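You operate a simulated robot arm through the tools that you are given. There is no shell and no other tool. Be economical: measure what you need, move in short steps, check, and stop when the job is done.

You are at the controls of a simulated two-armed robot. One attempt, no reset.

TASK
On the worktop, fold the tea towel in half and then in half again.

It is judged by the outcome, as a careful person would: the job done as asked, and still so three seconds after it is handed in. It fails if anything else is knocked over, pushed out of place, dropped, spilled or broken. Flat cloth is picked up by pressing the open fingertips on it (5 to 10 N) and closing them slowly along it; thin cloth reads only 2 to 8 mm in the jaws.

THE ROBOT
Two 7-joint arms with two-finger parallel grippers on one trunk, on a base that drives. Base frame: it is fixed to the floor where the robot stands at the start and does not move with it; the origin is under the middle of the robot, x ahead of it, y to its left, z up; the surface under the hand at the start is at about z = 0.9. Units: m, rad, N and s.
The left shoulder is at the start at [0.07, 0.163, 1.22], the right one opposite. With the tool pointing down near the work surface each hand reaches from about 0.4 to 0.88 m from the robot's upright axis, wherever it stands, measured 20 degrees to its own side. Places, roughly: worktop [0.7, 0.6, 0.9]. Payload 3.43 kg a hand.
Tool frame (each hand has its own): the origin (TCP) lies between the finger pads and is the grasp point; the fingertips stand 0.034 m ahead of it; z points along the fingers, y is the line along which they close. Largest opening 0.128 m; finger width 0.024, thickness 0.012; the body of the gripper, 0.048 by 0.13 m, starts 0.096 m behind the TCP.
Orientation is that of the tool frame in the base frame, as a unit quaternion [x, y, z, w]. With the fingers straight down and closing along the base's y, the tool's x points along the base's -x, its y along +y and its z along -z.

THE INTERFACE
- The arms move only by the tool step_arm. It takes "left_increments", "right_increments" or both (then of equal length, played together; a hand with none holds still); each is a list of rows, each a list of 7 numbers: the shift along the base's x, y, z in units of 100 mm (1.0 is 100 mm), then the turn, a rotation vector about the base's x, y, z in units of 180 degrees (1.0 is 180 degrees), then the finger opening in cm, from 0 to 12.8. In form: [[x, y, z, wx, wy, wz, grip], ...]. A call has 1 to 8 rows; each row is the pose to reach, as a shift and turn from the pose commanded when the call began. A call with a number of a shift or a turn outside -1 to 1 is refused whole. A row lasts 0.2 s, in which the tool goes at most 0.05 m and 0.15 rad; a call with a longer step from one row to the next is refused whole, and so is a gripper value outside its range. A pose out of reach is approached as far as the arm can. The call stops where the force on the tool passes 40 N (or 10 N more than at its start, if that is more) or the arm is blocked; 0.2 s more then pass. The fingers move at their own pace (about 0.153 m/s each) and stop on an object; they squeeze with about 24 N. The grip force told is the motor's: it shows also when the fingers shut on nothing. Time passes only in rows, and 0.2 s behind the last, so rows that repeat a pose let the fingers close. The reply holds the time, the measured pose of the TCP, the force on the tool along the base axes, the opening and the grip force, in the units named above and with some noise, with the torque about the TCP (base axes, N m) and any sound that the robot's microphone picked up.
- Cameras (640 x 400 px; columns grow to the right, rows downward): "scene" is now at [0.1242, -0.0065, 1.4262]; the picture's right is [-0.11, -0.99, 0.00], its down [-0.77, 0.08, -0.63] and it looks along [0.63, -0.07, -0.77] (base axes); focal length 286 px, centre (320, 200). "left" rides on the left gripper at [0.076, 0.011, -0.16] in its tool frame; the picture's right is [-0.15, 0.99, 0.00], its down [-0.88, -0.13, -0.46] and it looks along [-0.45, -0.07, 0.89] (tool axes); focal length 234 px, centre (320, 200). "right" rides on the right gripper at [0.076, -0.011, -0.16] in its tool frame; the picture's right is [0.15, 0.99, 0.00], its down [-0.88, 0.13, -0.46] and it looks along [-0.45, 0.07, 0.89] (tool axes); focal length 234 px, centre (320, 200). There is no depth. A picture from a camera that has moved, and an enlarged one, comes with that camera's place and axes in the base frame and with its lens.
- snapshot(camera): a new picture of that camera. No time passes.
- lift_body(by): slides the trunk up (or, below 0, down) by that many m; the arms and the scene camera ride with it, the base frame stays. It gives what a move gives, with no picture.
- base_move(legs): drives the robot by 1 to 6 legs, each [ahead, left, turn to the left] in m, m and rad, along the robot's own axes; the way and the turn of a leg run together, so that a leg with both is an arc; at most 1.5 m and 3.142 rad a leg. The arms and the cameras ride along, it lands a little off, and it stops where it bumps. It gives what a move gives.
- aim_head(pan, tilt): turns the head with the scene camera to pan (to the left, within 1.501 rad either way) and tilt (down, from -0.506 to 1.204), counted from straight ahead of the robot. It gives what a move gives.
- close_up(camera, box): a new picture of the part [left, top, right, bottom] of that camera's present view, enlarged. No time passes.
- job_done(): hands the job in; it is judged then, once.

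Go step by step. Nothing tells you exact positions but the pictures and the camera data: compare them with the known pose of the tool, close in by small moves and look again before you grip or let go. The budget is 120 turns and 92 pictures, counting those below and the enlarged ones. Unless the task says otherwise, let go and move clear before handing in, and close with one line.

The tools are called after "Call:" as a command line: name --argument value ..., lists and objects as JSON in quotes. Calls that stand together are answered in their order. step_arm: Moves the arms, as the interface text tells. Its arguments: {"type":"object","properties":{"left_increments":{"type":"array"},"right_increments":{"type":"array"}},"required":[]} The other tools are called the same way: lift_body (by) slides the trunk up or down; base_move (legs) drives the base; aim_head (pan, tilt) turns the head that bears the scene camera; snapshot (camera) takes a picture; close_up (camera, box) takes an enlarged picture of a part of a camera's view; job_done () hands the job in.

At the start:

```text
time: 0.0
left_eef_pos: [0.5013, 0.1409, 1.0763]
left_ee_rot: [0.0, 1.0, 0.0, -0.001]
left_contact_force: [-0.7, 0.4, 0.0]
left_wrist_torque: [0.0, 0.0, 0.02]
left_gripper_width: 0.128
left_finger_force: 0.1
right_eef_pos: [0.5344, -0.2757, 1.0867]
right_ee_rot: [0.0, 1.0, 0.0, 0.0]
right_contact_force: [-0.1, -0.7, -0.6]
right_wrist_torque: [0.0, 0.01, -0.02]
right_gripper_width: 0.1283
right_finger_force: 0.0
trunk travel left (down, up): [-0.7, 0.24]
robot x, y, heading: [-0.0021, 0.0045, -0.0]
head pan, tilt: [-0.11, 0.887]
```

scene: 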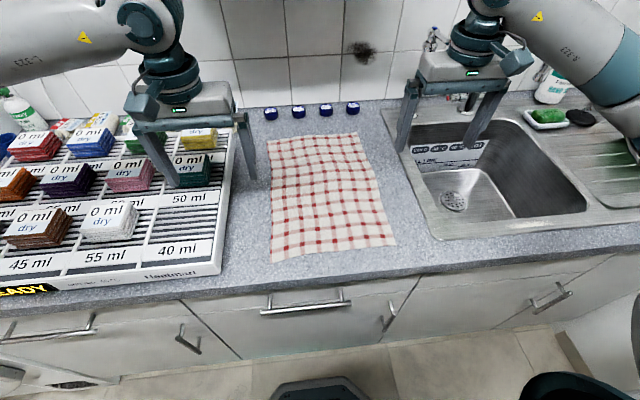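
right: 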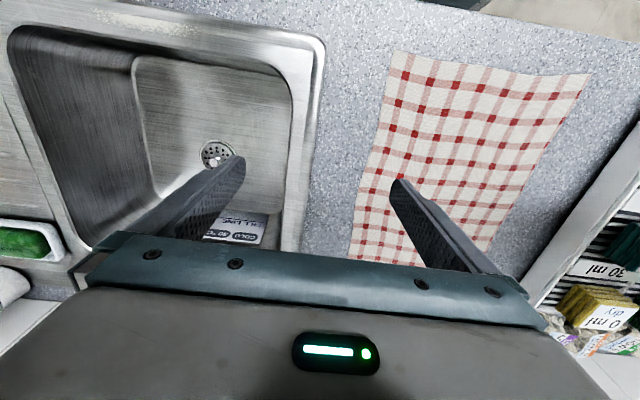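
left: 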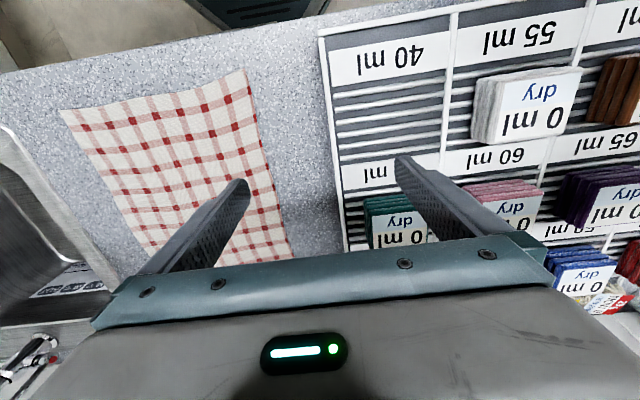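

The towel lies flat at roughly x 0.41–0.80, y −0.20 to 0.07, with its long side along x. I'll fold the near edge onto the far edge with both hands, then fold the folded edge over the same way. First I'll look closer and move the hands over the near corners.

Call:
close_up --camera "scene" --box '[230, 110, 430, 270]'

Call:
step_arm --left_increments '[[-0.2, -0.3, 0, 0, 0, 0, 8], [-0.4, -0.6, 0, 0, 0, 0, 6], [-0.7, -0.95, 0, 0, 0, 0, 4], [-0.7, -0.95, 0, 0, 0, 0, 4]]' --right_increments '[[-0.2, 0.3, 0, 0, 0, 0, 8], [-0.5, 0.6, 0, 0, 0, 0, 6], [-0.8, 0.8, 0, 0, 0, 0, 4], [-1.0, 0.95, 0, 0, 0, 0, 4]]'

```text
2.50 times, centred on (330, 190) of scene
camera zoom: at [0.1242, -0.0065, 1.4262], right [-0.11, -0.99, 0.0], down [-0.77, 0.08, -0.63], along [0.63, -0.07, -0.77], focal length 715 px, centre (295, 225)
```

zoom: 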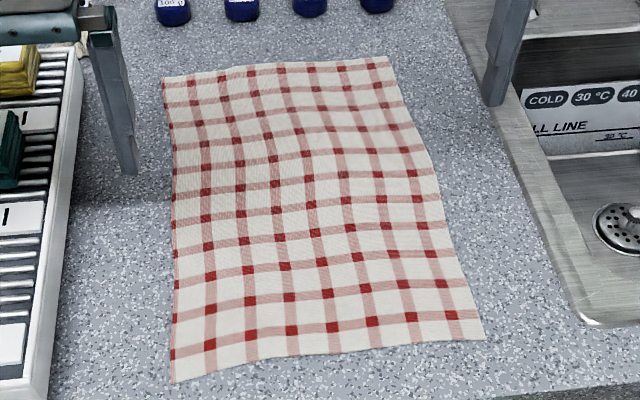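

```text
time: 1.0
left_eef_pos: [0.433, 0.0496, 1.0776]
left_ee_rot: [-0.001, 1.0, -0.001, 0.0]
left_contact_force: [0.0, 0.6, -1.1]
left_wrist_torque: [-0.04, 0.01, -0.02]
left_gripper_width: 0.0398
left_finger_force: 0.2
right_eef_pos: [0.4343, -0.1792, 1.0865]
right_ee_rot: [0.0, 1.0, -0.001, 0.0]
right_contact_force: [0.1, 0.2, 0.3]
right_wrist_torque: [-0.03, 0.04, -0.02]
right_gripper_width: 0.0398
right_finger_force: 0.0
trunk travel left (down, up): [-0.7, 0.24]
robot x, y, heading: [0.0027, 0.0016, -0.002]
head pan, tilt: [-0.11, 0.887]
```

The hands are above the near corners. I'll check from the wrist cameras.

Call:
snapshot --camera "left"

Call:
snapshot --camera "right"

Call:
snapshot --camera "scene"

```text
87 pictures are left
camera left: at [0.355, 0.0595, 1.2355], right [0.15, 0.99, 0.0], down [0.88, -0.13, 0.46], along [0.45, -0.07, -0.89], focal length 234 px, centre (320, 200)
```

left: 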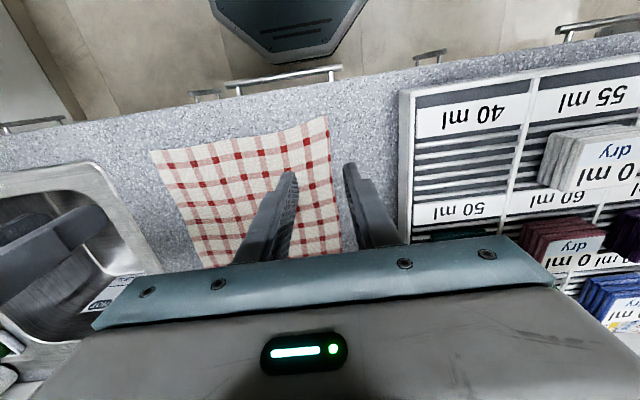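

```text
86 pictures are left
camera right: at [0.3581, -0.1912, 1.2465], right [-0.15, 0.99, 0.0], down [0.88, 0.13, 0.46], along [0.45, 0.07, -0.89], focal length 234 px, centre (320, 200)
```

right: 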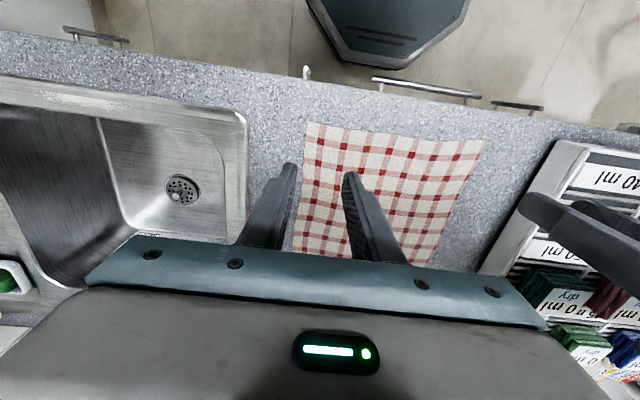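

```text
85 pictures are left
camera scene: at [0.1243, -0.0045, 1.4262], right [-0.11, -0.99, 0.0], down [-0.77, 0.08, -0.63], along [0.63, -0.07, -0.77], focal length 286 px, centre (320, 200)
```

scene: 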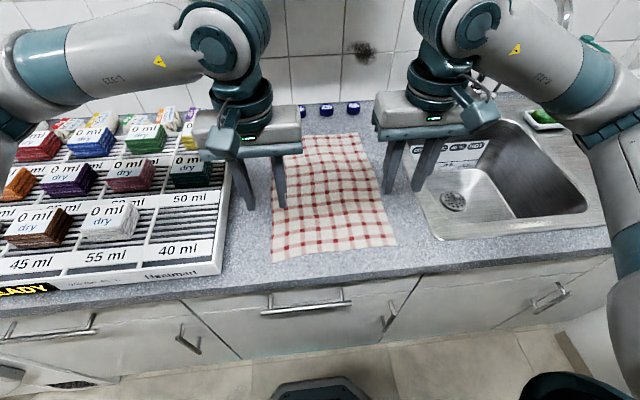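

Both views agree: the near corners are at about (0.40, 0.06) and (0.413, −0.20). I'll lower towards pinch points just inside them.

Call:
step_arm --left_increments '[[-0.1, -0.1, -0.35, 0, 0, 0, 3], [-0.18, -0.2, -0.7, 0, 0, 0, 3], [-0.18, -0.2, -1.0, 0, 0, 0, 3], [-0.18, -0.2, -1.0, 0, 0, 0, 3]]' --right_increments '[[-0.05, 0.05, -0.35, 0, 0, 0, 3], [-0.08, 0.09, -0.7, 0, 0, 0, 3], [-0.08, 0.09, -1.0, 0, 0, 0, 3], [-0.08, 0.09, -1.0, 0, 0, 0, 3]]'

Call:
snapshot --camera "left"

Call:
snapshot --camera "right"

Call:
close_up --camera "scene" --box '[220, 150, 440, 290]'

```text
time: 2.0
left_eef_pos: [0.4153, 0.0268, 0.9765]
left_ee_rot: [-0.001, 1.0, 0.0, 0.0]
left_contact_force: [0.1, -0.3, 0.1]
left_wrist_torque: [0.01, -0.01, 0.01]
left_gripper_width: 0.0301
left_finger_force: 0.1
right_eef_pos: [0.4261, -0.1712, 0.9878]
right_ee_rot: [0.0, 1.0, 0.001, 0.0]
right_contact_force: [0.4, -0.5, 0.4]
right_wrist_torque: [-0.01, 0.01, -0.01]
right_gripper_width: 0.0298
right_finger_force: 0.1
trunk travel left (down, up): [-0.7, 0.24]
robot x, y, heading: [0.0014, -0.0014, -0.002]
head pan, tilt: [-0.11, 0.887]
```

```text
84 pictures are left
camera left: at [0.3372, 0.0371, 1.1351], right [0.15, 0.99, 0.0], down [0.88, -0.13, 0.46], along [0.45, -0.07, -0.89], focal length 234 px, centre (320, 200)
```

left: 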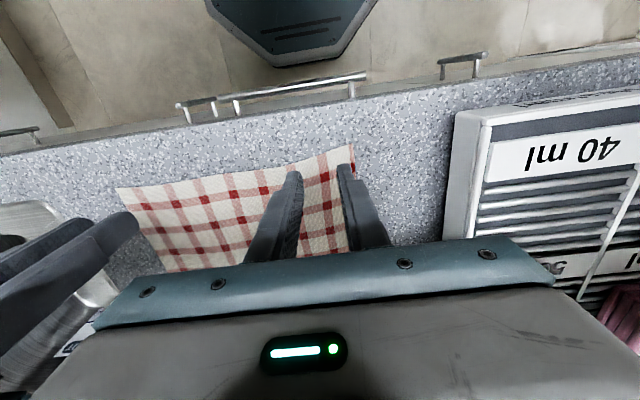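

```text
83 pictures are left
camera right: at [0.3505, -0.1837, 1.1461], right [-0.15, 0.99, 0.0], down [0.88, 0.13, 0.46], along [0.45, 0.07, -0.89], focal length 234 px, centre (320, 200)
```

right: 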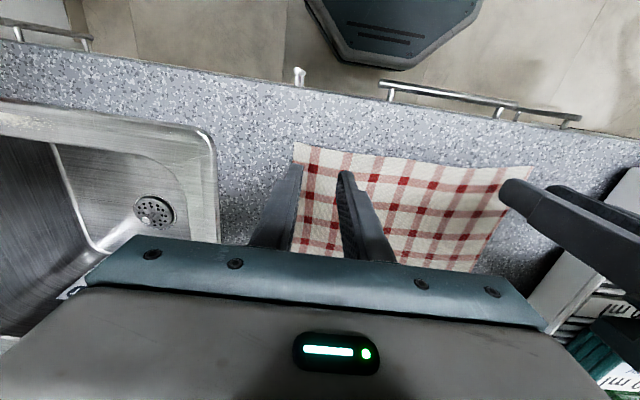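

```text
2.86 times, centred on (330, 220) of scene
camera zoom: at [0.124, -0.0064, 1.4262], right [-0.11, -0.99, 0.0], down [-0.77, 0.08, -0.63], along [0.63, -0.07, -0.77], focal length 817 px, centre (291, 143)
```

zoom: 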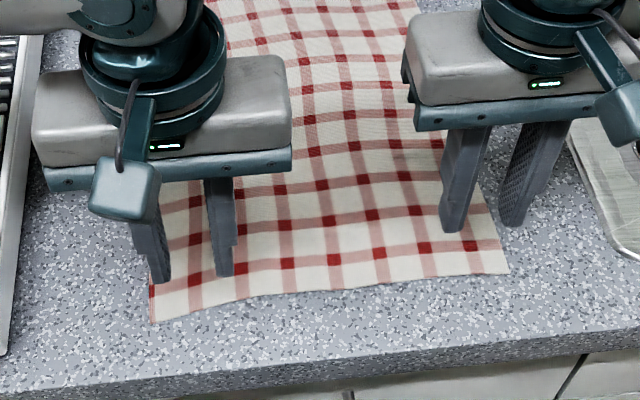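

The alignment looks right, so I'll lower gently until the fingertips touch.

Call:
step_arm --left_increments '[[0, 0, -0.2, 0, 0, 0, 3], [0, 0, -0.36, 0, 0, 0, 3], [0, 0, -0.4, 0, 0, 0, 3], [0, 0, -0.43, 0, 0, 0, 3]]' --right_increments '[[0, 0.05, -0.25, 0, 0, 0, 3], [0, 0.05, -0.46, 0, 0, 0, 3], [0, 0.05, -0.5, 0, 0, 0, 3], [0, 0.05, -0.53, 0, 0, 0, 3]]'

```text
time: 3.0
left_eef_pos: [0.4133, 0.0263, 0.9342]
left_ee_rot: [-0.001, 1.0, -0.001, 0.001]
left_contact_force: [-0.2, -0.5, 16.0]
left_wrist_torque: [0.22, 0.0, -0.01]
left_gripper_width: 0.0301
left_finger_force: 0.0
right_eef_pos: [0.4257, -0.1672, 0.9359]
right_ee_rot: [0.0, 1.0, 0.0, 0.001]
right_contact_force: [0.8, 0.6, 3.8]
right_wrist_torque: [-0.05, -0.05, -0.01]
right_gripper_width: 0.0302
right_finger_force: 0.0
trunk travel left (down, up): [-0.7, 0.24]
robot x, y, heading: [0.0026, -0.0049, -0.002]
head pan, tilt: [-0.11, 0.887]
```

Both are touching, with the left a bit hard and the right light. I'll trim the heights and close slowly.

Call:
step_arm --left_increments '[[0, 0, 0.01, 0, 0, 0, 3], [0, 0, 0.01, 0, 0, 0, 2.5], [0, 0, 0.01, 0, 0, 0, 2], [0, 0, 0.01, 0, 0, 0, 1.5], [0, 0, 0.01, 0, 0, 0, 1], [0, 0, 0.01, 0, 0, 0, 0.5], [0, 0, 0.01, 0, 0, 0, 0], [0, 0, 0.01, 0, 0, 0, 0]]' --right_increments '[[0, 0, -0.01, 0, 0, 0, 3], [0, 0, -0.01, 0, 0, 0, 2.5], [0, 0, -0.01, 0, 0, 0, 2], [0, 0, -0.01, 0, 0, 0, 1.5], [0, 0, -0.01, 0, 0, 0, 1], [0, 0, -0.01, 0, 0, 0, 0.5], [0, 0, -0.01, 0, 0, 0, 0], [0, 0, -0.01, 0, 0, 0, 0]]'

Call:
close_up --camera "scene" --box '[220, 150, 440, 290]'

```text
time: 4.8
left_eef_pos: [0.4126, 0.0272, 0.9356]
left_ee_rot: [0.0, 1.0, -0.001, 0.001]
left_contact_force: [-1.7, 0.5, 9.9]
left_wrist_torque: [0.08, 0.05, -0.03]
left_gripper_width: 0.0001
left_finger_force: 24.1
right_eef_pos: [0.4251, -0.1669, 0.9358]
right_ee_rot: [-0.001, 1.0, 0.001, 0.004]
right_contact_force: [-1.7, 0.5, 14.9]
right_wrist_torque: [-0.05, 0.09, 0.0]
right_gripper_width: 0.0021
right_finger_force: 23.4
trunk travel left (down, up): [-0.7, 0.24]
robot x, y, heading: [-0.0003, 0.0029, -0.004]
head pan, tilt: [-0.11, 0.887]
stopped in row 8 (right hand): the force on the tool passed its limit at 40 N (the readings are from after the stop); the commanded pose is now the measured one
```

```text
2.86 times, centred on (330, 220) of scene
camera zoom: at [0.1219, -0.0062, 1.4261], right [-0.11, -0.99, 0.0], down [-0.77, 0.08, -0.63], along [0.63, -0.07, -0.77], focal length 817 px, centre (291, 143)
```

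zoom: 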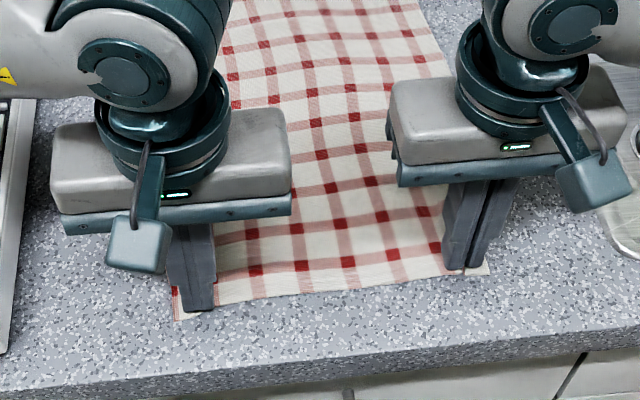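

The right hand has cloth (2.1 mm); the left closed on nothing. I'll retry the left with a touch more pressure.

Call:
step_arm --left_increments '[[0, 0, 0.15, 0, 0, 0, 0], [0, 0, 0.15, 0, 0, 0, 3.5], [0, 0, 0.15, 0, 0, 0, 3.5], [0.02, 0.02, 0.05, 0, 0, 0, 3.5], [0.02, 0.02, -0.01, 0, 0, 0, 3.5], [0.02, 0.02, -0.02, 0, 0, 0, 3.5]]'

```text
time: 6.2
left_eef_pos: [0.4145, 0.0291, 0.9345]
left_ee_rot: [0.0, 1.0, -0.001, 0.002]
left_contact_force: [-2.6, 5.6, 31.2]
left_wrist_torque: [0.18, 0.25, 0.0]
left_gripper_width: 0.0348
left_finger_force: 0.1
right_eef_pos: [0.4237, -0.166, 0.9344]
right_ee_rot: [0.001, 1.0, -0.001, 0.002]
right_contact_force: [2.6, 0.5, 12.7]
right_wrist_torque: [-0.08, -0.09, -0.02]
right_gripper_width: 0.0021
right_finger_force: 24.4
trunk travel left (down, up): [-0.7, 0.24]
robot x, y, heading: [-0.0011, 0.002, -0.003]
head pan, tilt: [-0.11, 0.887]
```

Too firm at 31 N. I'll ease off about 1 mm and then close slowly.

Call:
step_arm --left_increments '[[0, 0, 0.015, 0, 0, 0, 3.5]]'

```text
time: 6.6
left_eef_pos: [0.4142, 0.0286, 0.9345]
left_ee_rot: [0.0, 1.0, -0.002, 0.002]
left_contact_force: [-0.8, 2.0, 29.0]
left_wrist_torque: [0.04, 0.14, 0.02]
left_gripper_width: 0.0349
left_finger_force: 0.0
right_eef_pos: [0.4238, -0.1671, 0.9365]
right_ee_rot: [0.0, 1.0, 0.0, 0.003]
right_contact_force: [1.9, 0.2, 14.8]
right_wrist_torque: [0.02, -0.06, -0.01]
right_gripper_width: 0.0021
right_finger_force: 23.9
trunk travel left (down, up): [-0.7, 0.24]
robot x, y, heading: [-0.002, 0.0019, -0.001]
head pan, tilt: [-0.11, 0.887]
```

Call:
step_arm --left_increments '[[0, 0, 0.02, 0, 0, 0, 3.5], [0, 0, 0.03, 0, 0, 0, 3.5]]'

```text
time: 7.2
left_eef_pos: [0.4132, 0.0296, 0.9361]
left_ee_rot: [0.0, 1.0, 0.0, -0.001]
left_contact_force: [0.2, -0.2, 0.4]
left_wrist_torque: [0.01, 0.02, 0.0]
left_gripper_width: 0.0349
left_finger_force: 0.0
right_eef_pos: [0.4243, -0.1677, 0.9356]
right_ee_rot: [0.0, 1.0, 0.0, 0.004]
right_contact_force: [-4.1, 0.3, 27.6]
right_wrist_torque: [-0.03, 0.21, -0.02]
right_gripper_width: 0.0021
right_finger_force: 24.0
trunk travel left (down, up): [-0.7, 0.24]
robot x, y, heading: [0.0006, -0.0025, 0.003]
head pan, tilt: [-0.11, 0.887]
```

The left is just off the surface now and the right presses too hard. I'll lift the right slightly, press the left by 2 mm and close it.

Call:
step_arm --left_increments '[[0, 0, -0.02, 0, 0, 0, 3.5], [0, 0, -0.02, 0, 0, 0, 3.0], [0, 0, -0.02, 0, 0, 0, 2.5], [0, 0, -0.02, 0, 0, 0, 2.0], [0, 0, -0.02, 0, 0, 0, 1.5], [0, 0, -0.02, 0, 0, 0, 1], [0, 0, -0.02, 0, 0, 0, 0.5], [0, 0, -0.02, 0, 0, 0, 0]]' --right_increments '[[0, 0, 0.04, 0, 0, 0, 0], [0, 0, 0.06, 0, 0, 0, 0], [0, 0, 0.06, 0, 0, 0, 0], [0, 0, 0.06, 0, 0, 0, 0], [0, 0, 0.06, 0, 0, 0, 0], [0, 0, 0.06, 0, 0, 0, 0], [0, 0, 0.06, 0, 0, 0, 0], [0, 0, 0.06, 0, 0, 0, 0]]'

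```text
time: 9.0
left_eef_pos: [0.4154, 0.0292, 0.9351]
left_ee_rot: [0.0, 1.0, -0.001, -0.001]
left_contact_force: [2.0, -10.1, 12.5]
left_wrist_torque: [-0.35, -0.03, 0.01]
left_gripper_width: 0.0027
left_finger_force: 24.0
right_eef_pos: [0.4255, -0.1681, 0.9398]
right_ee_rot: [0.0, 1.0, 0.001, 0.001]
right_contact_force: [-1.6, 9.1, -0.2]
right_wrist_torque: [0.31, 0.03, 0.06]
right_gripper_width: 0.0024
right_finger_force: 24.6
trunk travel left (down, up): [-0.7, 0.24]
robot x, y, heading: [-0.0023, 0.0006, 0.001]
head pan, tilt: [-0.11, 0.887]
```

Both hands now hold cloth and it is taut between them. I'll lift a few centimetres, easing slightly inward, and look.

Call:
step_arm --left_increments '[[0, -0.03, 0.2, 0, 0, 0, 0], [0.05, -0.05, 0.4, 0, 0, 0, 0], [0.15, -0.05, 0.6, 0, 0, 0, 0], [0.15, -0.05, 0.6, 0, 0, 0, 0]]' --right_increments '[[0, 0.03, 0.2, 0, 0, 0, 0], [0.05, 0.05, 0.4, 0, 0, 0, 0], [0.15, 0.05, 0.6, 0, 0, 0, 0], [0.15, 0.05, 0.6, 0, 0, 0, 0]]'

Call:
snapshot --camera "scene"

```text
time: 10.0
left_eef_pos: [0.4296, 0.0236, 0.9955]
left_ee_rot: [0.0, 1.0, 0.0, 0.0]
left_contact_force: [-0.7, -1.0, -0.3]
left_wrist_torque: [0.05, -0.02, 0.04]
left_gripper_width: 0.0025
left_finger_force: 23.8
right_eef_pos: [0.4411, -0.163, 0.9995]
right_ee_rot: [0.001, 1.0, 0.001, 0.001]
right_contact_force: [0.3, 0.7, 1.4]
right_wrist_torque: [0.03, -0.05, 0.0]
right_gripper_width: 0.0023
right_finger_force: 23.7
trunk travel left (down, up): [-0.7, 0.24]
robot x, y, heading: [0.0011, -0.0002, 0.005]
head pan, tilt: [-0.11, 0.887]
```

```text
80 pictures are left
camera scene: at [0.124, -0.0068, 1.4262], right [-0.11, -0.99, 0.0], down [-0.77, 0.09, -0.63], along [0.63, -0.07, -0.77], focal length 286 px, centre (320, 200)
```

scene: 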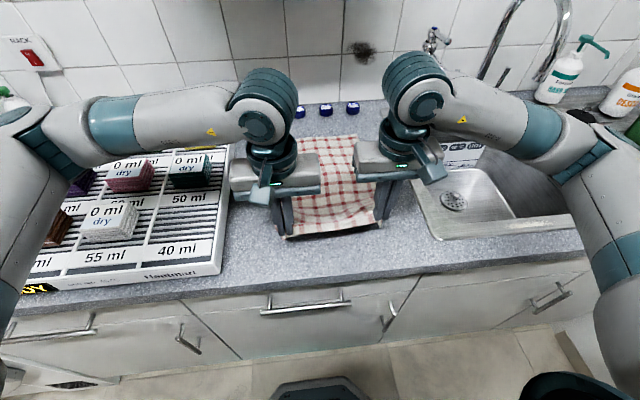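

The towel lifts cleanly at both corners. I'll carry it over in an arc towards the far edge.

Call:
step_arm --left_increments '[[0.2, 0, 0.25, 0, 0, 0, 0], [0.45, 0, 0.5, 0, 0, 0, 0], [0.7, 0.02, 0.7, 0, 0, 0, 0], [1.0, 0.03, 0.8, 0, 0, 0, 0]]' --right_increments '[[0.2, 0, 0.25, 0, 0, 0, 0], [0.45, 0, 0.5, 0, 0, 0, 0], [0.7, 0.02, 0.7, 0, 0, 0, 0], [1.0, 0.03, 0.78, 0, 0, 0, 0]]'

Call:
step_arm --left_increments '[[0.3, 0, 0.05, 0, 0, 0, 0], [0.65, 0.02, 0.1, 0, 0, 0, 0], [1.0, 0.04, 0.1, 0, 0, 0, 0]]' --right_increments '[[0.3, 0, 0.05, 0, 0, 0, 0], [0.65, 0.02, 0.1, 0, 0, 0, 0], [1.0, 0.04, 0.1, 0, 0, 0, 0]]'

Call:
snapshot --camera "scene"

```text
time: 11.0
left_eef_pos: [0.5327, 0.0268, 1.0743]
left_ee_rot: [0.0, 1.0, 0.0, -0.001]
left_contact_force: [0.5, -0.1, -1.2]
left_wrist_torque: [0.0, 0.01, -0.02]
left_gripper_width: 0.0027
left_finger_force: 23.6
right_eef_pos: [0.5434, -0.1591, 1.0778]
right_ee_rot: [0.0, 1.0, 0.001, 0.0]
right_contact_force: [0.2, 0.6, 1.2]
right_wrist_torque: [0.0, 0.04, 0.0]
right_gripper_width: 0.0021
right_finger_force: 23.4
trunk travel left (down, up): [-0.7, 0.24]
robot x, y, heading: [-0.0017, -0.0029, -0.003]
head pan, tilt: [-0.11, 0.887]
```

```text
time: 11.8
left_eef_pos: [0.6312, 0.0301, 1.084]
left_ee_rot: [-0.001, 1.0, -0.001, -0.001]
left_contact_force: [-0.3, -1.3, 0.9]
left_wrist_torque: [-0.01, -0.02, -0.04]
left_gripper_width: 0.0021
left_finger_force: 23.8
right_eef_pos: [0.6427, -0.1548, 1.087]
right_ee_rot: [0.0, 1.0, 0.0, 0.0]
right_contact_force: [0.0, 0.3, 0.4]
right_wrist_torque: [0.0, 0.05, -0.02]
right_gripper_width: 0.0021
right_finger_force: 23.9
trunk travel left (down, up): [-0.7, 0.24]
robot x, y, heading: [-0.0019, -0.001, 0.004]
head pan, tilt: [-0.11, 0.887]
```

```text
79 pictures are left
camera scene: at [0.1254, -0.0063, 1.4261], right [-0.11, -0.99, 0.0], down [-0.77, 0.08, -0.63], along [0.63, -0.07, -0.78], focal length 286 px, centre (320, 200)
```

scene: 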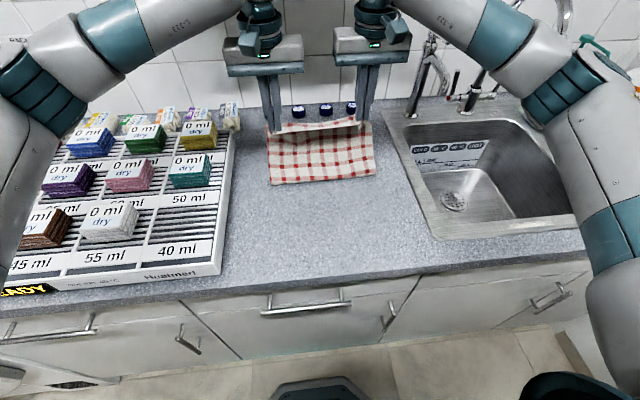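

The fold is forming well, with the crease at x≈0.61. I'll carry on down to the far edge.

Call:
step_arm --left_increments '[[0.3, 0, -0.05, 0, 0, 0, 0], [0.65, 0.01, -0.2, 0, 0, 0, 0], [1.0, 0.02, -0.45, 0, 0, 0, 0]]' --right_increments '[[0.3, 0, -0.05, 0, 0, 0, 0], [0.65, 0.01, -0.2, 0, 0, 0, 0], [1.0, 0.02, -0.45, 0, 0, 0, 0]]'

Call:
step_arm --left_increments '[[0.25, 0, -0.25, 0, 0, 0, 0], [0.44, 0, -0.55, 0, 0, 0, 0], [0.44, 0, -0.8, 0, 0, 0, 0], [0.44, 0, -0.8, 0, 0, 0, 0]]' --right_increments '[[0.25, 0, -0.25, 0, 0, 0, 0], [0.42, 0, -0.55, 0, 0, 0, 0], [0.42, 0, -0.8, 0, 0, 0, 0], [0.42, 0, -0.8, 0, 0, 0, 0]]'

Call:
close_up --camera "scene" --box '[220, 80, 440, 220]'

Call:
snapshot --camera "left"

Call:
snapshot --camera "right"

```text
time: 12.8
left_eef_pos: [0.7574, 0.0045, 1.0134]
left_ee_rot: [0.011, 1.0, 0.002, -0.018]
left_contact_force: [0.8, -3.6, -2.3]
left_wrist_torque: [0.09, 0.16, 0.01]
left_gripper_width: 0.0021
left_finger_force: 23.8
right_eef_pos: [0.7658, -0.1869, 1.0125]
right_ee_rot: [0.013, 1.0, 0.004, -0.02]
right_contact_force: [0.1, 2.1, -2.1]
right_wrist_torque: [0.16, 0.12, 0.03]
right_gripper_width: 0.002
right_finger_force: 23.9
trunk travel left (down, up): [-0.7, 0.24]
robot x, y, heading: [-0.0031, -0.0094, -0.019]
head pan, tilt: [-0.11, 0.887]
stopped in row 3 (left hand): the arm was blocked; the commanded pose is now the measured one
```

```text
time: 13.8
left_eef_pos: [0.767, 0.0123, 0.9582]
left_ee_rot: [0.011, 1.0, -0.001, 0.0]
left_contact_force: [-0.3, -3.3, 0.2]
left_wrist_torque: [-0.08, 0.02, -0.01]
left_gripper_width: 0.0027
left_finger_force: 23.6
right_eef_pos: [0.7731, -0.1792, 0.9615]
right_ee_rot: [0.012, 1.0, 0.002, 0.0]
right_contact_force: [0.4, 2.0, 0.0]
right_wrist_torque: [0.07, -0.03, -0.02]
right_gripper_width: 0.002
right_finger_force: 23.6
trunk travel left (down, up): [-0.7, 0.24]
robot x, y, heading: [-0.0101, -0.0075, -0.015]
head pan, tilt: [-0.11, 0.887]
```

```text
2.86 times, centred on (330, 150) of scene
camera zoom: at [0.1097, -0.0172, 1.4266], right [-0.13, -0.99, 0.0], down [-0.77, 0.1, -0.63], along [0.63, -0.08, -0.77], focal length 817 px, centre (291, 343)
```

zoom: 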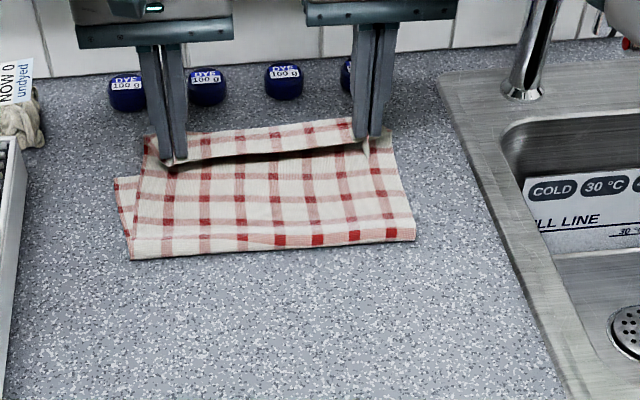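

```text
77 pictures are left
camera left: at [0.691, 0.024, 1.1178], right [0.17, 0.99, 0.0], down [0.88, -0.15, 0.46], along [0.45, -0.08, -0.89], focal length 234 px, centre (320, 200)
```

left: 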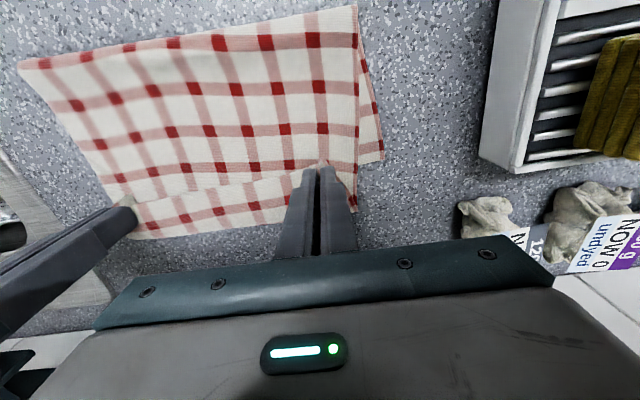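

```text
76 pictures are left
camera right: at [0.6978, -0.1903, 1.121], right [-0.12, 0.99, 0.0], down [0.88, 0.11, 0.45], along [0.45, 0.06, -0.89], focal length 234 px, centre (320, 200)
```

right: 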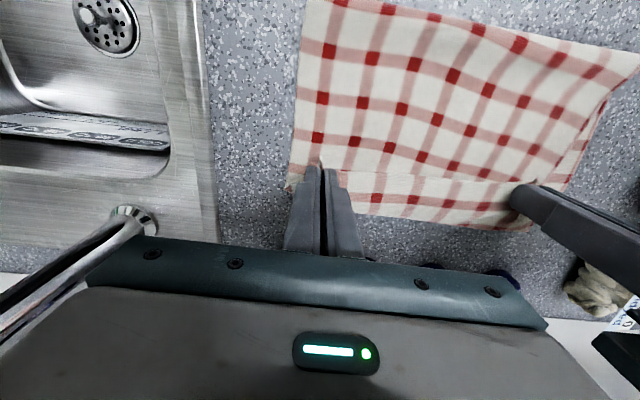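

The hands ended about 2.5 cm too far right and the base got nudged slightly. I'll check the whole scene before correcting.

Call:
snapshot --camera "scene"

```text
75 pictures are left
camera scene: at [0.1097, -0.0172, 1.4266], right [-0.13, -0.99, 0.0], down [-0.77, 0.1, -0.63], along [0.63, -0.08, -0.77], focal length 286 px, centre (320, 200)
```

scene: 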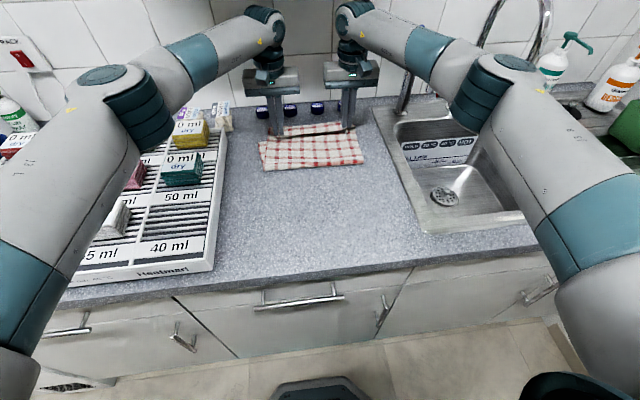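

Call:
close_up --camera "left" --box '[100, 0, 420, 240]'

Call:
close_up --camera "scene" --box '[240, 100, 380, 190]'

```text
1.67 times, centred on (260, 120) of left
camera zoom: at [0.691, 0.024, 1.1178], right [0.17, 0.99, 0.0], down [0.88, -0.15, 0.46], along [0.45, -0.08, -0.89], focal length 390 px, centre (420, 333)
```

zoom: 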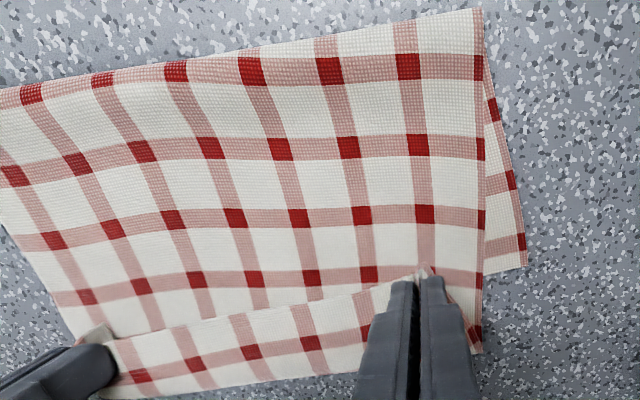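

```text
4.44 times, centred on (310, 145) of scene
camera zoom: at [0.1097, -0.0172, 1.4266], right [-0.13, -0.99, 0.0], down [-0.77, 0.1, -0.63], along [0.63, -0.08, -0.77], focal length 1271 px, centre (364, 444)
```

zoom: 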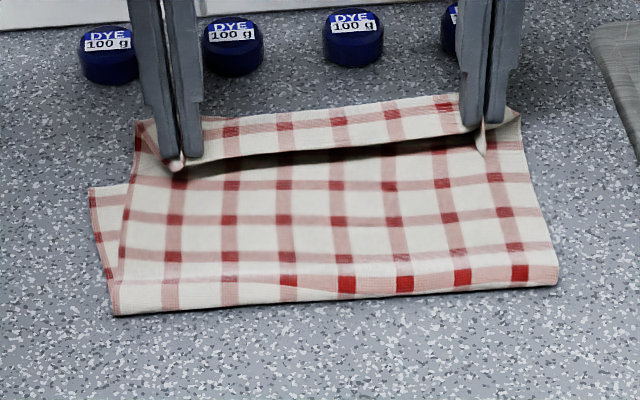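

The top layer's edge is turned back as a 4 cm flap and the crease is off, because vertical fingers hold the hem the wrong way round. I'll carry it back, lay the towel flat nearer the robot, and regrip with tilted fingers right at the edge.

Call:
step_arm --left_increments '[[-0.1, 0, 0.3, 0, 0, 0, 0], [-0.4, 0.05, 0.6, 0, 0, 0, 0], [-0.7, 0.1, 0.9, 0, 0, 0, 0], [-1.0, 0.15, 1.0, 0, 0, 0, 0]]' --right_increments '[[-0.1, 0, 0.3, 0, 0, 0, 0], [-0.4, 0.05, 0.6, 0, 0, 0, 0], [-0.7, 0.1, 0.9, 0, 0, 0, 0], [-1.0, 0.15, 1.0, 0, 0, 0, 0]]'

Call:
step_arm --left_increments '[[-0.3, 0, 0.1, 0, 0, 0, 0], [-0.65, 0, 0.1, 0, 0, 0, 0], [-1.0, 0, 0.05, 0, 0, 0, 0]]' --right_increments '[[-0.3, 0, 0.1, 0, 0, 0, 0], [-0.65, 0, 0.1, 0, 0, 0, 0], [-1.0, 0, 0.05, 0, 0, 0, 0]]'

Call:
snapshot --camera "scene"

```text
time: 14.8
left_eef_pos: [0.6691, 0.0262, 1.0587]
left_ee_rot: [0.011, 1.0, -0.001, -0.001]
left_contact_force: [-0.4, -1.3, 0.6]
left_wrist_torque: [-0.06, -0.02, 0.03]
left_gripper_width: 0.0025
left_finger_force: 23.9
right_eef_pos: [0.675, -0.1647, 1.0611]
right_ee_rot: [0.012, 1.0, 0.001, -0.001]
right_contact_force: [-0.6, 1.2, -0.9]
right_wrist_torque: [0.11, -0.04, -0.01]
right_gripper_width: 0.0021
right_finger_force: 24.1
trunk travel left (down, up): [-0.7, 0.24]
robot x, y, heading: [-0.0105, -0.012, -0.023]
head pan, tilt: [-0.11, 0.887]
```

```text
time: 15.6
left_eef_pos: [0.5698, 0.0269, 1.0619]
left_ee_rot: [0.01, 1.0, -0.001, 0.0]
left_contact_force: [0.5, -3.7, 1.0]
left_wrist_torque: [-0.06, -0.01, 0.03]
left_gripper_width: 0.0025
left_finger_force: 23.9
right_eef_pos: [0.5748, -0.1644, 1.0651]
right_ee_rot: [0.012, 1.0, 0.002, -0.001]
right_contact_force: [0.4, 2.6, 0.3]
right_wrist_torque: [0.14, -0.05, 0.0]
right_gripper_width: 0.0021
right_finger_force: 24.0
trunk travel left (down, up): [-0.7, 0.24]
robot x, y, heading: [-0.0132, -0.0063, -0.024]
head pan, tilt: [-0.11, 0.887]
```

```text
72 pictures are left
camera scene: at [0.1126, -0.017, 1.4263], right [-0.13, -0.99, 0.0], down [-0.77, 0.1, -0.63], along [0.63, -0.08, -0.77], focal length 286 px, centre (320, 200)
```

scene: 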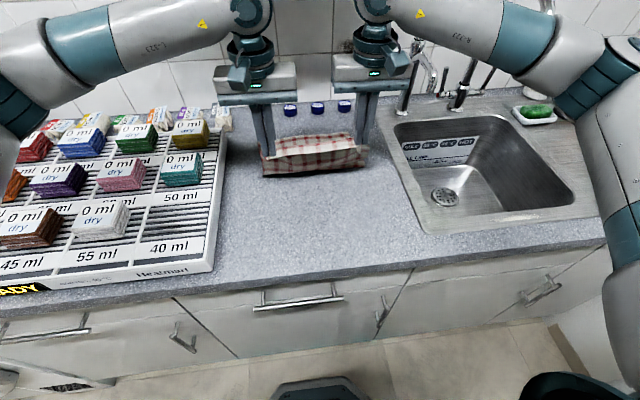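

Nothing else has been disturbed. I'll keep laying the cloth back toward the near side.

Call:
step_arm --left_increments '[[-0.3, 0, -0.1, 0, 0, 0, 0], [-0.6, 0, -0.3, 0, 0, 0, 0], [-0.9, 0, -0.5, 0, 0, 0, 0]]' --right_increments '[[-0.3, 0, -0.1, 0, 0, 0, 0], [-0.6, 0, -0.3, 0, 0, 0, 0], [-0.9, 0, -0.5, 0, 0, 0, 0]]'

Call:
step_arm --left_increments '[[-0.3, 0, -0.2, 0, 0, 0, 0], [-0.6, 0, -0.5, 0, 0, 0, 0], [-0.85, 0, -0.68, 0, 0, 0, 0], [-0.95, 0, -0.68, 0, 0, 0, 0]]' --right_increments '[[-0.3, 0, -0.2, 0, 0, 0, 0], [-0.6, 0, -0.5, 0, 0, 0, 0], [-0.85, 0, -0.7, 0, 0, 0, 0], [-0.95, 0, -0.7, 0, 0, 0, 0]]'

Call:
snapshot --camera "scene"

```text
time: 16.4
left_eef_pos: [0.4791, 0.0264, 1.0113]
left_ee_rot: [0.011, 1.0, 0.0, -0.001]
left_contact_force: [-0.4, -2.4, -0.2]
left_wrist_torque: [-0.07, -0.01, 0.05]
left_gripper_width: 0.0026
left_finger_force: 23.7
right_eef_pos: [0.4866, -0.1642, 1.0144]
right_ee_rot: [0.012, 1.0, 0.002, -0.002]
right_contact_force: [0.1, 2.7, 0.4]
right_wrist_torque: [0.1, 0.01, 0.02]
right_gripper_width: 0.0018
right_finger_force: 24.3
trunk travel left (down, up): [-0.7, 0.24]
robot x, y, heading: [-0.0092, -0.0081, -0.018]
head pan, tilt: [-0.11, 0.887]
```

```text
time: 17.4
left_eef_pos: [0.3837, 0.0263, 0.9451]
left_ee_rot: [0.01, 1.0, -0.001, -0.001]
left_contact_force: [0.1, -2.5, -0.7]
left_wrist_torque: [-0.07, -0.03, 0.0]
left_gripper_width: 0.0026
left_finger_force: 24.3
right_eef_pos: [0.3903, -0.1654, 0.9442]
right_ee_rot: [0.012, 1.0, 0.002, -0.002]
right_contact_force: [0.4, 2.5, -0.6]
right_wrist_torque: [0.14, 0.02, 0.04]
right_gripper_width: 0.002
right_finger_force: 23.7
trunk travel left (down, up): [-0.7, 0.24]
robot x, y, heading: [-0.0105, -0.0063, -0.022]
head pan, tilt: [-0.11, 0.887]
```

```text
71 pictures are left
camera scene: at [0.1126, -0.0169, 1.4263], right [-0.13, -0.99, 0.0], down [-0.77, 0.1, -0.63], along [0.63, -0.08, -0.77], focal length 286 px, centre (320, 200)
```

scene: 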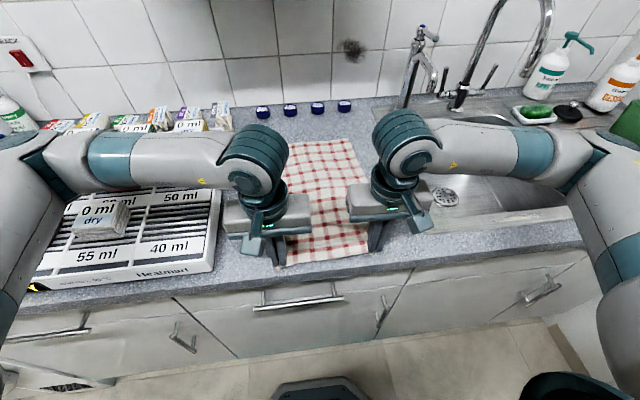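

The towel is flat again. I'll release and lift clear to look.

Call:
step_arm --left_increments '[[0, 0, -0.06, 0, 0, 0, 0], [0, 0, -0.06, 0, 0, 0, 2], [0, 0, -0.06, 0, 0, 0, 3], [0, 0, 0.2, 0, 0, 0, 3], [-0.1, 0.1, 0.6, 0, 0, 0, 3], [-0.2, 0.3, 0.95, 0, 0, 0, 3]]' --right_increments '[[0, 0, -0.06, 0, 0, 0, 0], [0, 0, -0.06, 0, 0, 0, 2], [0, 0, -0.06, 0, 0, 0, 3], [0, 0, 0.2, 0, 0, 0, 3], [-0.1, -0.1, 0.6, 0, 0, 0, 3], [-0.2, -0.3, 0.95, 0, 0, 0, 3]]'

Call:
snapshot --camera "scene"

Call:
snapshot --camera "left"

Call:
snapshot --camera "right"

```text
time: 18.8
left_eef_pos: [0.3649, 0.0569, 1.039]
left_ee_rot: [0.01, 1.0, -0.001, -0.001]
left_contact_force: [0.2, 0.1, -0.4]
left_wrist_torque: [-0.03, -0.07, 0.02]
left_gripper_width: 0.0297
left_finger_force: 0.1
right_eef_pos: [0.3696, -0.1957, 1.0412]
right_ee_rot: [0.012, 1.0, 0.001, -0.002]
right_contact_force: [-0.3, -0.4, 0.1]
right_wrist_torque: [-0.04, -0.01, -0.03]
right_gripper_width: 0.0301
right_finger_force: 0.1
trunk travel left (down, up): [-0.7, 0.24]
robot x, y, heading: [-0.0097, -0.0043, -0.017]
head pan, tilt: [-0.11, 0.887]
```

```text
70 pictures are left
camera scene: at [0.1114, -0.0168, 1.4262], right [-0.13, -0.99, 0.0], down [-0.77, 0.1, -0.63], along [0.63, -0.08, -0.77], focal length 286 px, centre (320, 200)
```

scene: 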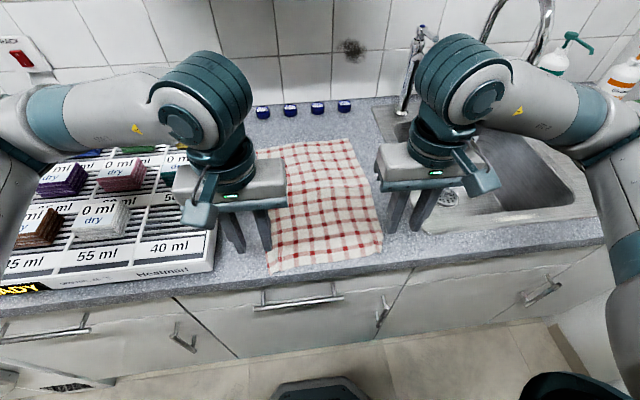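

```text
69 pictures are left
camera left: at [0.2875, 0.0695, 1.199], right [0.17, 0.99, 0.0], down [0.88, -0.15, 0.45], along [0.45, -0.08, -0.89], focal length 234 px, centre (320, 200)
```

left: 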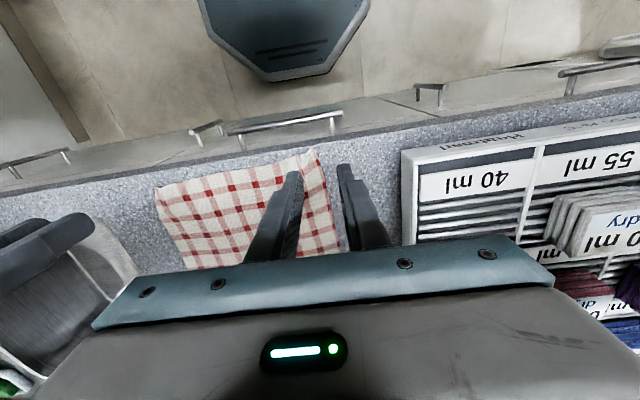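

```text
68 pictures are left
camera right: at [0.2945, -0.2057, 1.1999], right [-0.12, 0.99, 0.0], down [0.88, 0.11, 0.45], along [0.45, 0.06, -0.89], focal length 234 px, centre (320, 200)
```

right: 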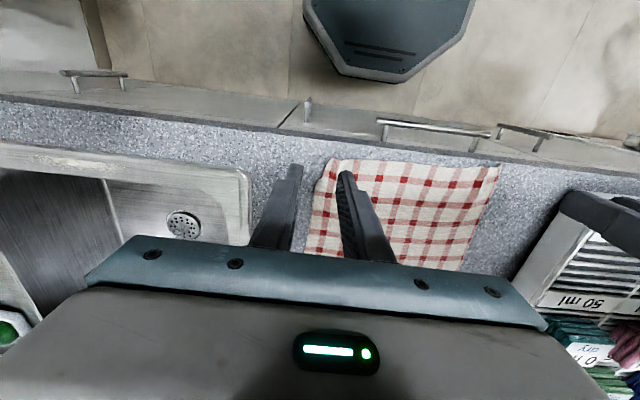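

The towel is flat again, spanning x≈0.365 to 0.76 and y≈−0.18 to 0.06, with nothing else moved. The wrists likely met the wall earlier, so this time I'll fold the far edge towards me, catching only the last few millimetres of the hem. First I'll back the base slightly so the near side is in reach.

Call:
base_move --legs '[[-0.06, 0, 0.017]]'

```text
time: 19.8
left_eef_pos: [0.3052, 0.064, 1.0394]
left_ee_rot: [0.001, 1.0, -0.001, -0.002]
left_contact_force: [-0.2, 0.2, 0.1]
left_wrist_torque: [0.0, 0.01, -0.05]
left_gripper_width: 0.03
left_finger_force: 0.1
right_eef_pos: [0.3139, -0.1878, 1.039]
right_ee_rot: [0.003, 1.0, 0.001, -0.003]
right_contact_force: [-0.1, 0.2, 0.0]
right_wrist_torque: [-0.03, 0.01, 0.0]
right_gripper_width: 0.0301
right_finger_force: 0.1
trunk travel left (down, up): [-0.7, 0.24]
robot x, y, heading: [-0.0697, -0.0069, -0.002]
head pan, tilt: [-0.11, 0.887]
```

Call:
step_arm --left_increments '[[0.4, 0, 0.1, 0, 0, 0, 3], [0.8, -0.05, 0.2, 0, 0, 0, 3], [1.0, -0.08, 0.3, 0, 0, 0, 3]]' --right_increments '[[0.4, 0.1, 0.1, 0, 0, 0, 3], [0.8, 0.2, 0.2, 0, 0, 0, 3], [1.0, 0.3, 0.3, 0, 0, 0, 3]]'

Call:
step_arm --left_increments '[[0.45, 0, 0, 0, 0, 0, 3], [0.9, 0, 0, 0, 0, 0, 3], [1.0, 0, 0, 0, 0, 0, 3]]' --right_increments '[[0.45, 0, 0, 0, 0, 0, 3], [0.9, 0, 0, 0, 0, 0, 3], [1.0, 0, 0, 0, 0, 0, 3]]'

Call:
step_arm --left_increments '[[0.45, 0, 0, 0, 0, 0, 3], [0.9, 0, 0, 0, 0, 0, 3], [1.0, 0, 0, 0, 0, 0, 3]]' --right_increments '[[0.45, 0, 0, 0, 0, 0, 3], [0.9, 0, 0, 0, 0, 0, 3], [1.0, 0, 0, 0, 0, 0, 3]]'

Call:
step_arm --left_increments '[[0.45, 0, 0, 0, 0, 0, 3], [0.9, 0, 0, 0, 0, 0, 3], [0.9, 0, 0, 0, 0, 0, 3]]' --right_increments '[[0.45, 0, 0, 0, 0, 0, 3], [0.9, 0, 0, 0, 0, 0, 3], [0.9, 0, 0, 0, 0, 0, 3]]'

Call:
snapshot --camera "left"

Call:
snapshot --camera "right"

Call:
snapshot --camera "scene"

```text
time: 20.6
left_eef_pos: [0.4033, 0.0568, 1.0701]
left_ee_rot: [0.002, 1.0, -0.002, -0.002]
left_contact_force: [0.0, -0.1, -0.7]
left_wrist_torque: [-0.02, 0.03, 0.02]
left_gripper_width: 0.0301
left_finger_force: 0.0
right_eef_pos: [0.415, -0.157, 1.0692]
right_ee_rot: [0.003, 1.0, 0.001, -0.003]
right_contact_force: [-0.6, 0.1, 0.1]
right_wrist_torque: [0.02, 0.01, 0.01]
right_gripper_width: 0.0299
right_finger_force: 0.0
trunk travel left (down, up): [-0.7, 0.24]
robot x, y, heading: [-0.0675, -0.006, 0.002]
head pan, tilt: [-0.11, 0.887]
```

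```text
time: 21.4
left_eef_pos: [0.5043, 0.0565, 1.0701]
left_ee_rot: [0.0, 1.0, 0.0, -0.001]
left_contact_force: [0.5, 0.1, -0.3]
left_wrist_torque: [0.02, -0.02, 0.0]
left_gripper_width: 0.0302
left_finger_force: 0.0
right_eef_pos: [0.5147, -0.1587, 1.0695]
right_ee_rot: [0.004, 1.0, 0.002, -0.002]
right_contact_force: [-0.4, 0.2, -1.3]
right_wrist_torque: [0.01, -0.04, 0.02]
right_gripper_width: 0.0301
right_finger_force: 0.1
trunk travel left (down, up): [-0.7, 0.24]
robot x, y, heading: [-0.0697, -0.0111, -0.005]
head pan, tilt: [-0.11, 0.887]
```

```text
time: 22.2
left_eef_pos: [0.6036, 0.0557, 1.0687]
left_ee_rot: [0.001, 1.0, 0.0, 0.0]
left_contact_force: [0.6, 0.3, -0.4]
left_wrist_torque: [0.02, -0.01, 0.03]
left_gripper_width: 0.0302
left_finger_force: 0.1
right_eef_pos: [0.6138, -0.1561, 1.0693]
right_ee_rot: [0.004, 1.0, 0.001, -0.001]
right_contact_force: [-0.2, -0.8, 0.3]
right_wrist_torque: [0.02, -0.01, 0.02]
right_gripper_width: 0.0298
right_finger_force: 0.0
trunk travel left (down, up): [-0.7, 0.24]
robot x, y, heading: [-0.0684, -0.0041, 0.001]
head pan, tilt: [-0.11, 0.887]
```

```text
time: 23.0
left_eef_pos: [0.6922, 0.0545, 1.0667]
left_ee_rot: [0.003, 1.0, 0.0, -0.002]
left_contact_force: [0.2, 0.2, 0.4]
left_wrist_torque: [0.02, -0.01, -0.03]
left_gripper_width: 0.0299
left_finger_force: 0.0
right_eef_pos: [0.7039, -0.1587, 1.065]
right_ee_rot: [0.002, 1.0, 0.0, -0.003]
right_contact_force: [0.4, 0.6, 0.4]
right_wrist_torque: [-0.01, -0.02, 0.0]
right_gripper_width: 0.0299
right_finger_force: 0.1
trunk travel left (down, up): [-0.7, 0.24]
robot x, y, heading: [-0.0708, -0.0086, -0.0]
head pan, tilt: [-0.11, 0.887]
```

```text
67 pictures are left
camera left: at [0.617, 0.0651, 1.2247], right [0.15, 0.99, 0.0], down [0.88, -0.14, 0.45], along [0.45, -0.07, -0.89], focal length 234 px, centre (320, 200)
```

left: 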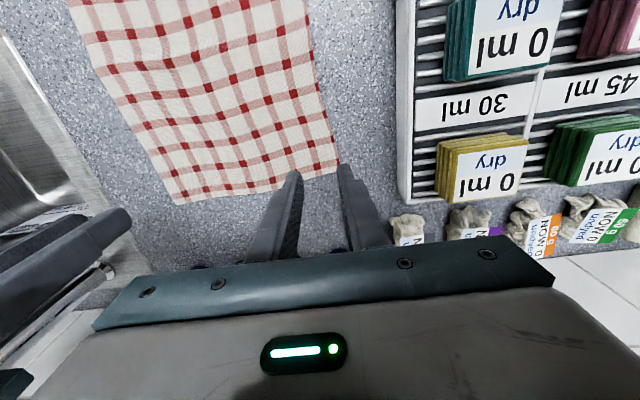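

```text
66 pictures are left
camera right: at [0.629, -0.1704, 1.2254], right [-0.14, 0.99, 0.0], down [0.88, 0.13, 0.45], along [0.44, 0.06, -0.89], focal length 234 px, centre (320, 200)
```

right: 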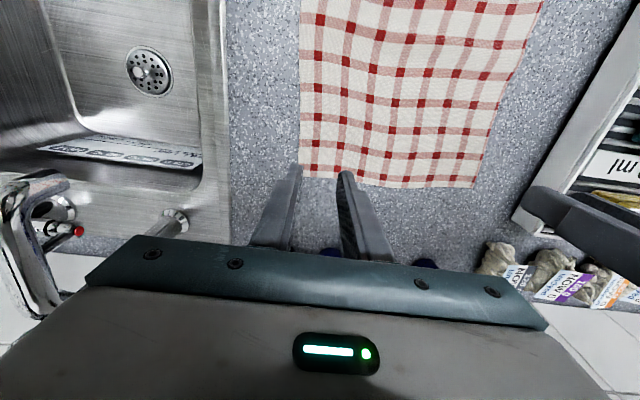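

```text
65 pictures are left
camera scene: at [0.0528, -0.0151, 1.4251], right [-0.11, -0.99, 0.0], down [-0.77, 0.09, -0.63], along [0.63, -0.07, -0.78], focal length 286 px, centre (320, 200)
```

scene: 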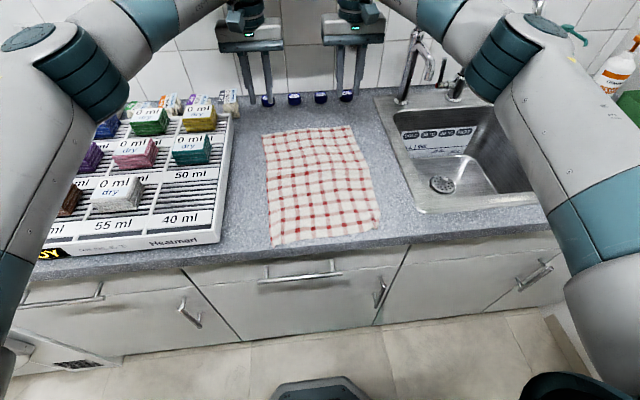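

The far corners are at about (0.738, 0.079) and (0.755, −0.183). I'll lower the fingers so they overlap the hem by only about 8 mm.

Call:
step_arm --left_increments '[[0.2, -0.05, -0.3, 0, 0, 0, 3], [0.4, -0.05, -0.6, 0, 0, 0, 3], [0.52, -0.05, -0.9, 0, 0, 0, 3], [0.52, -0.05, -0.98, 0, 0, 0, 3]]' --right_increments '[[0.2, 0.05, -0.3, 0, 0, 0, 3], [0.4, 0.05, -0.6, 0, 0, 0, 3], [0.53, 0.05, -0.9, 0, 0, 0, 3], [0.53, 0.05, -0.98, 0, 0, 0, 3]]'

Call:
close_up --camera "left" --box '[200, 80, 460, 260]'

Call:
close_up --camera "right" --box '[200, 80, 460, 260]'

Call:
close_up --camera "scene" --box '[230, 80, 390, 180]'

```text
time: 24.0
left_eef_pos: [0.7452, 0.0531, 0.97]
left_ee_rot: [0.001, 1.0, -0.002, -0.001]
left_contact_force: [-1.5, 0.2, 0.3]
left_wrist_torque: [-0.04, 0.0, 0.01]
left_gripper_width: 0.0299
left_finger_force: 0.0
right_eef_pos: [0.7582, -0.1518, 0.9712]
right_ee_rot: [0.003, 1.0, 0.002, -0.002]
right_contact_force: [0.1, 0.2, -0.8]
right_wrist_torque: [-0.04, 0.01, -0.01]
right_gripper_width: 0.0301
right_finger_force: 0.0
trunk travel left (down, up): [-0.7, 0.24]
robot x, y, heading: [-0.0695, -0.0093, 0.005]
head pan, tilt: [-0.11, 0.887]
```

```text
2.22 times, centred on (330, 170) of left
camera zoom: at [0.6692, 0.0645, 1.1293], right [0.15, 0.99, 0.0], down [0.88, -0.13, 0.45], along [0.45, -0.07, -0.89], focal length 520 px, centre (298, 267)
```

zoom: 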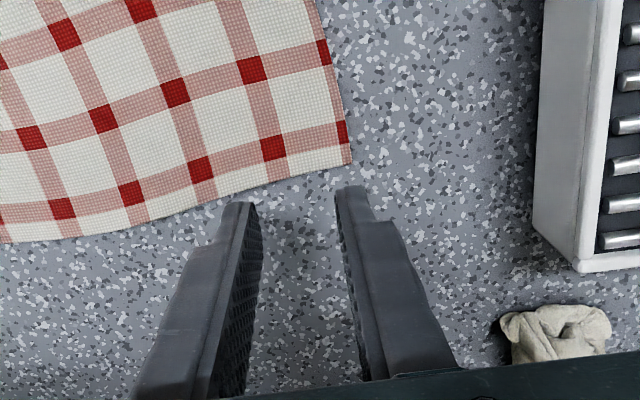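

```text
2.22 times, centred on (330, 170) of right
camera zoom: at [0.6836, -0.1632, 1.1316], right [-0.14, 0.99, 0.0], down [0.88, 0.12, 0.45], along [0.45, 0.07, -0.89], focal length 520 px, centre (298, 267)
```

zoom: 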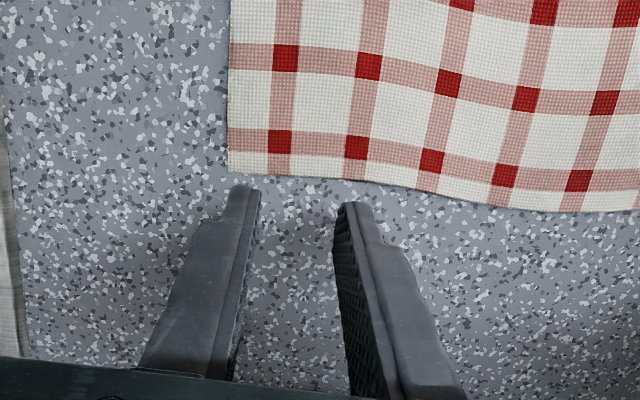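

```text
4.00 times, centred on (310, 130) of scene
camera zoom: at [0.0543, -0.0122, 1.4262], right [-0.11, -0.99, 0.0], down [-0.77, 0.08, -0.63], along [0.63, -0.07, -0.78], focal length 1144 px, centre (360, 480)
```

zoom: 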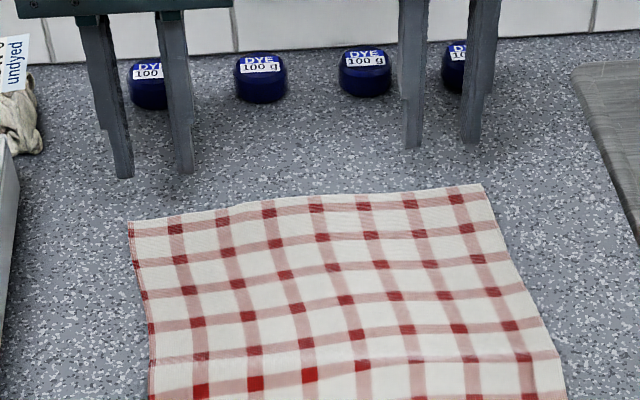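

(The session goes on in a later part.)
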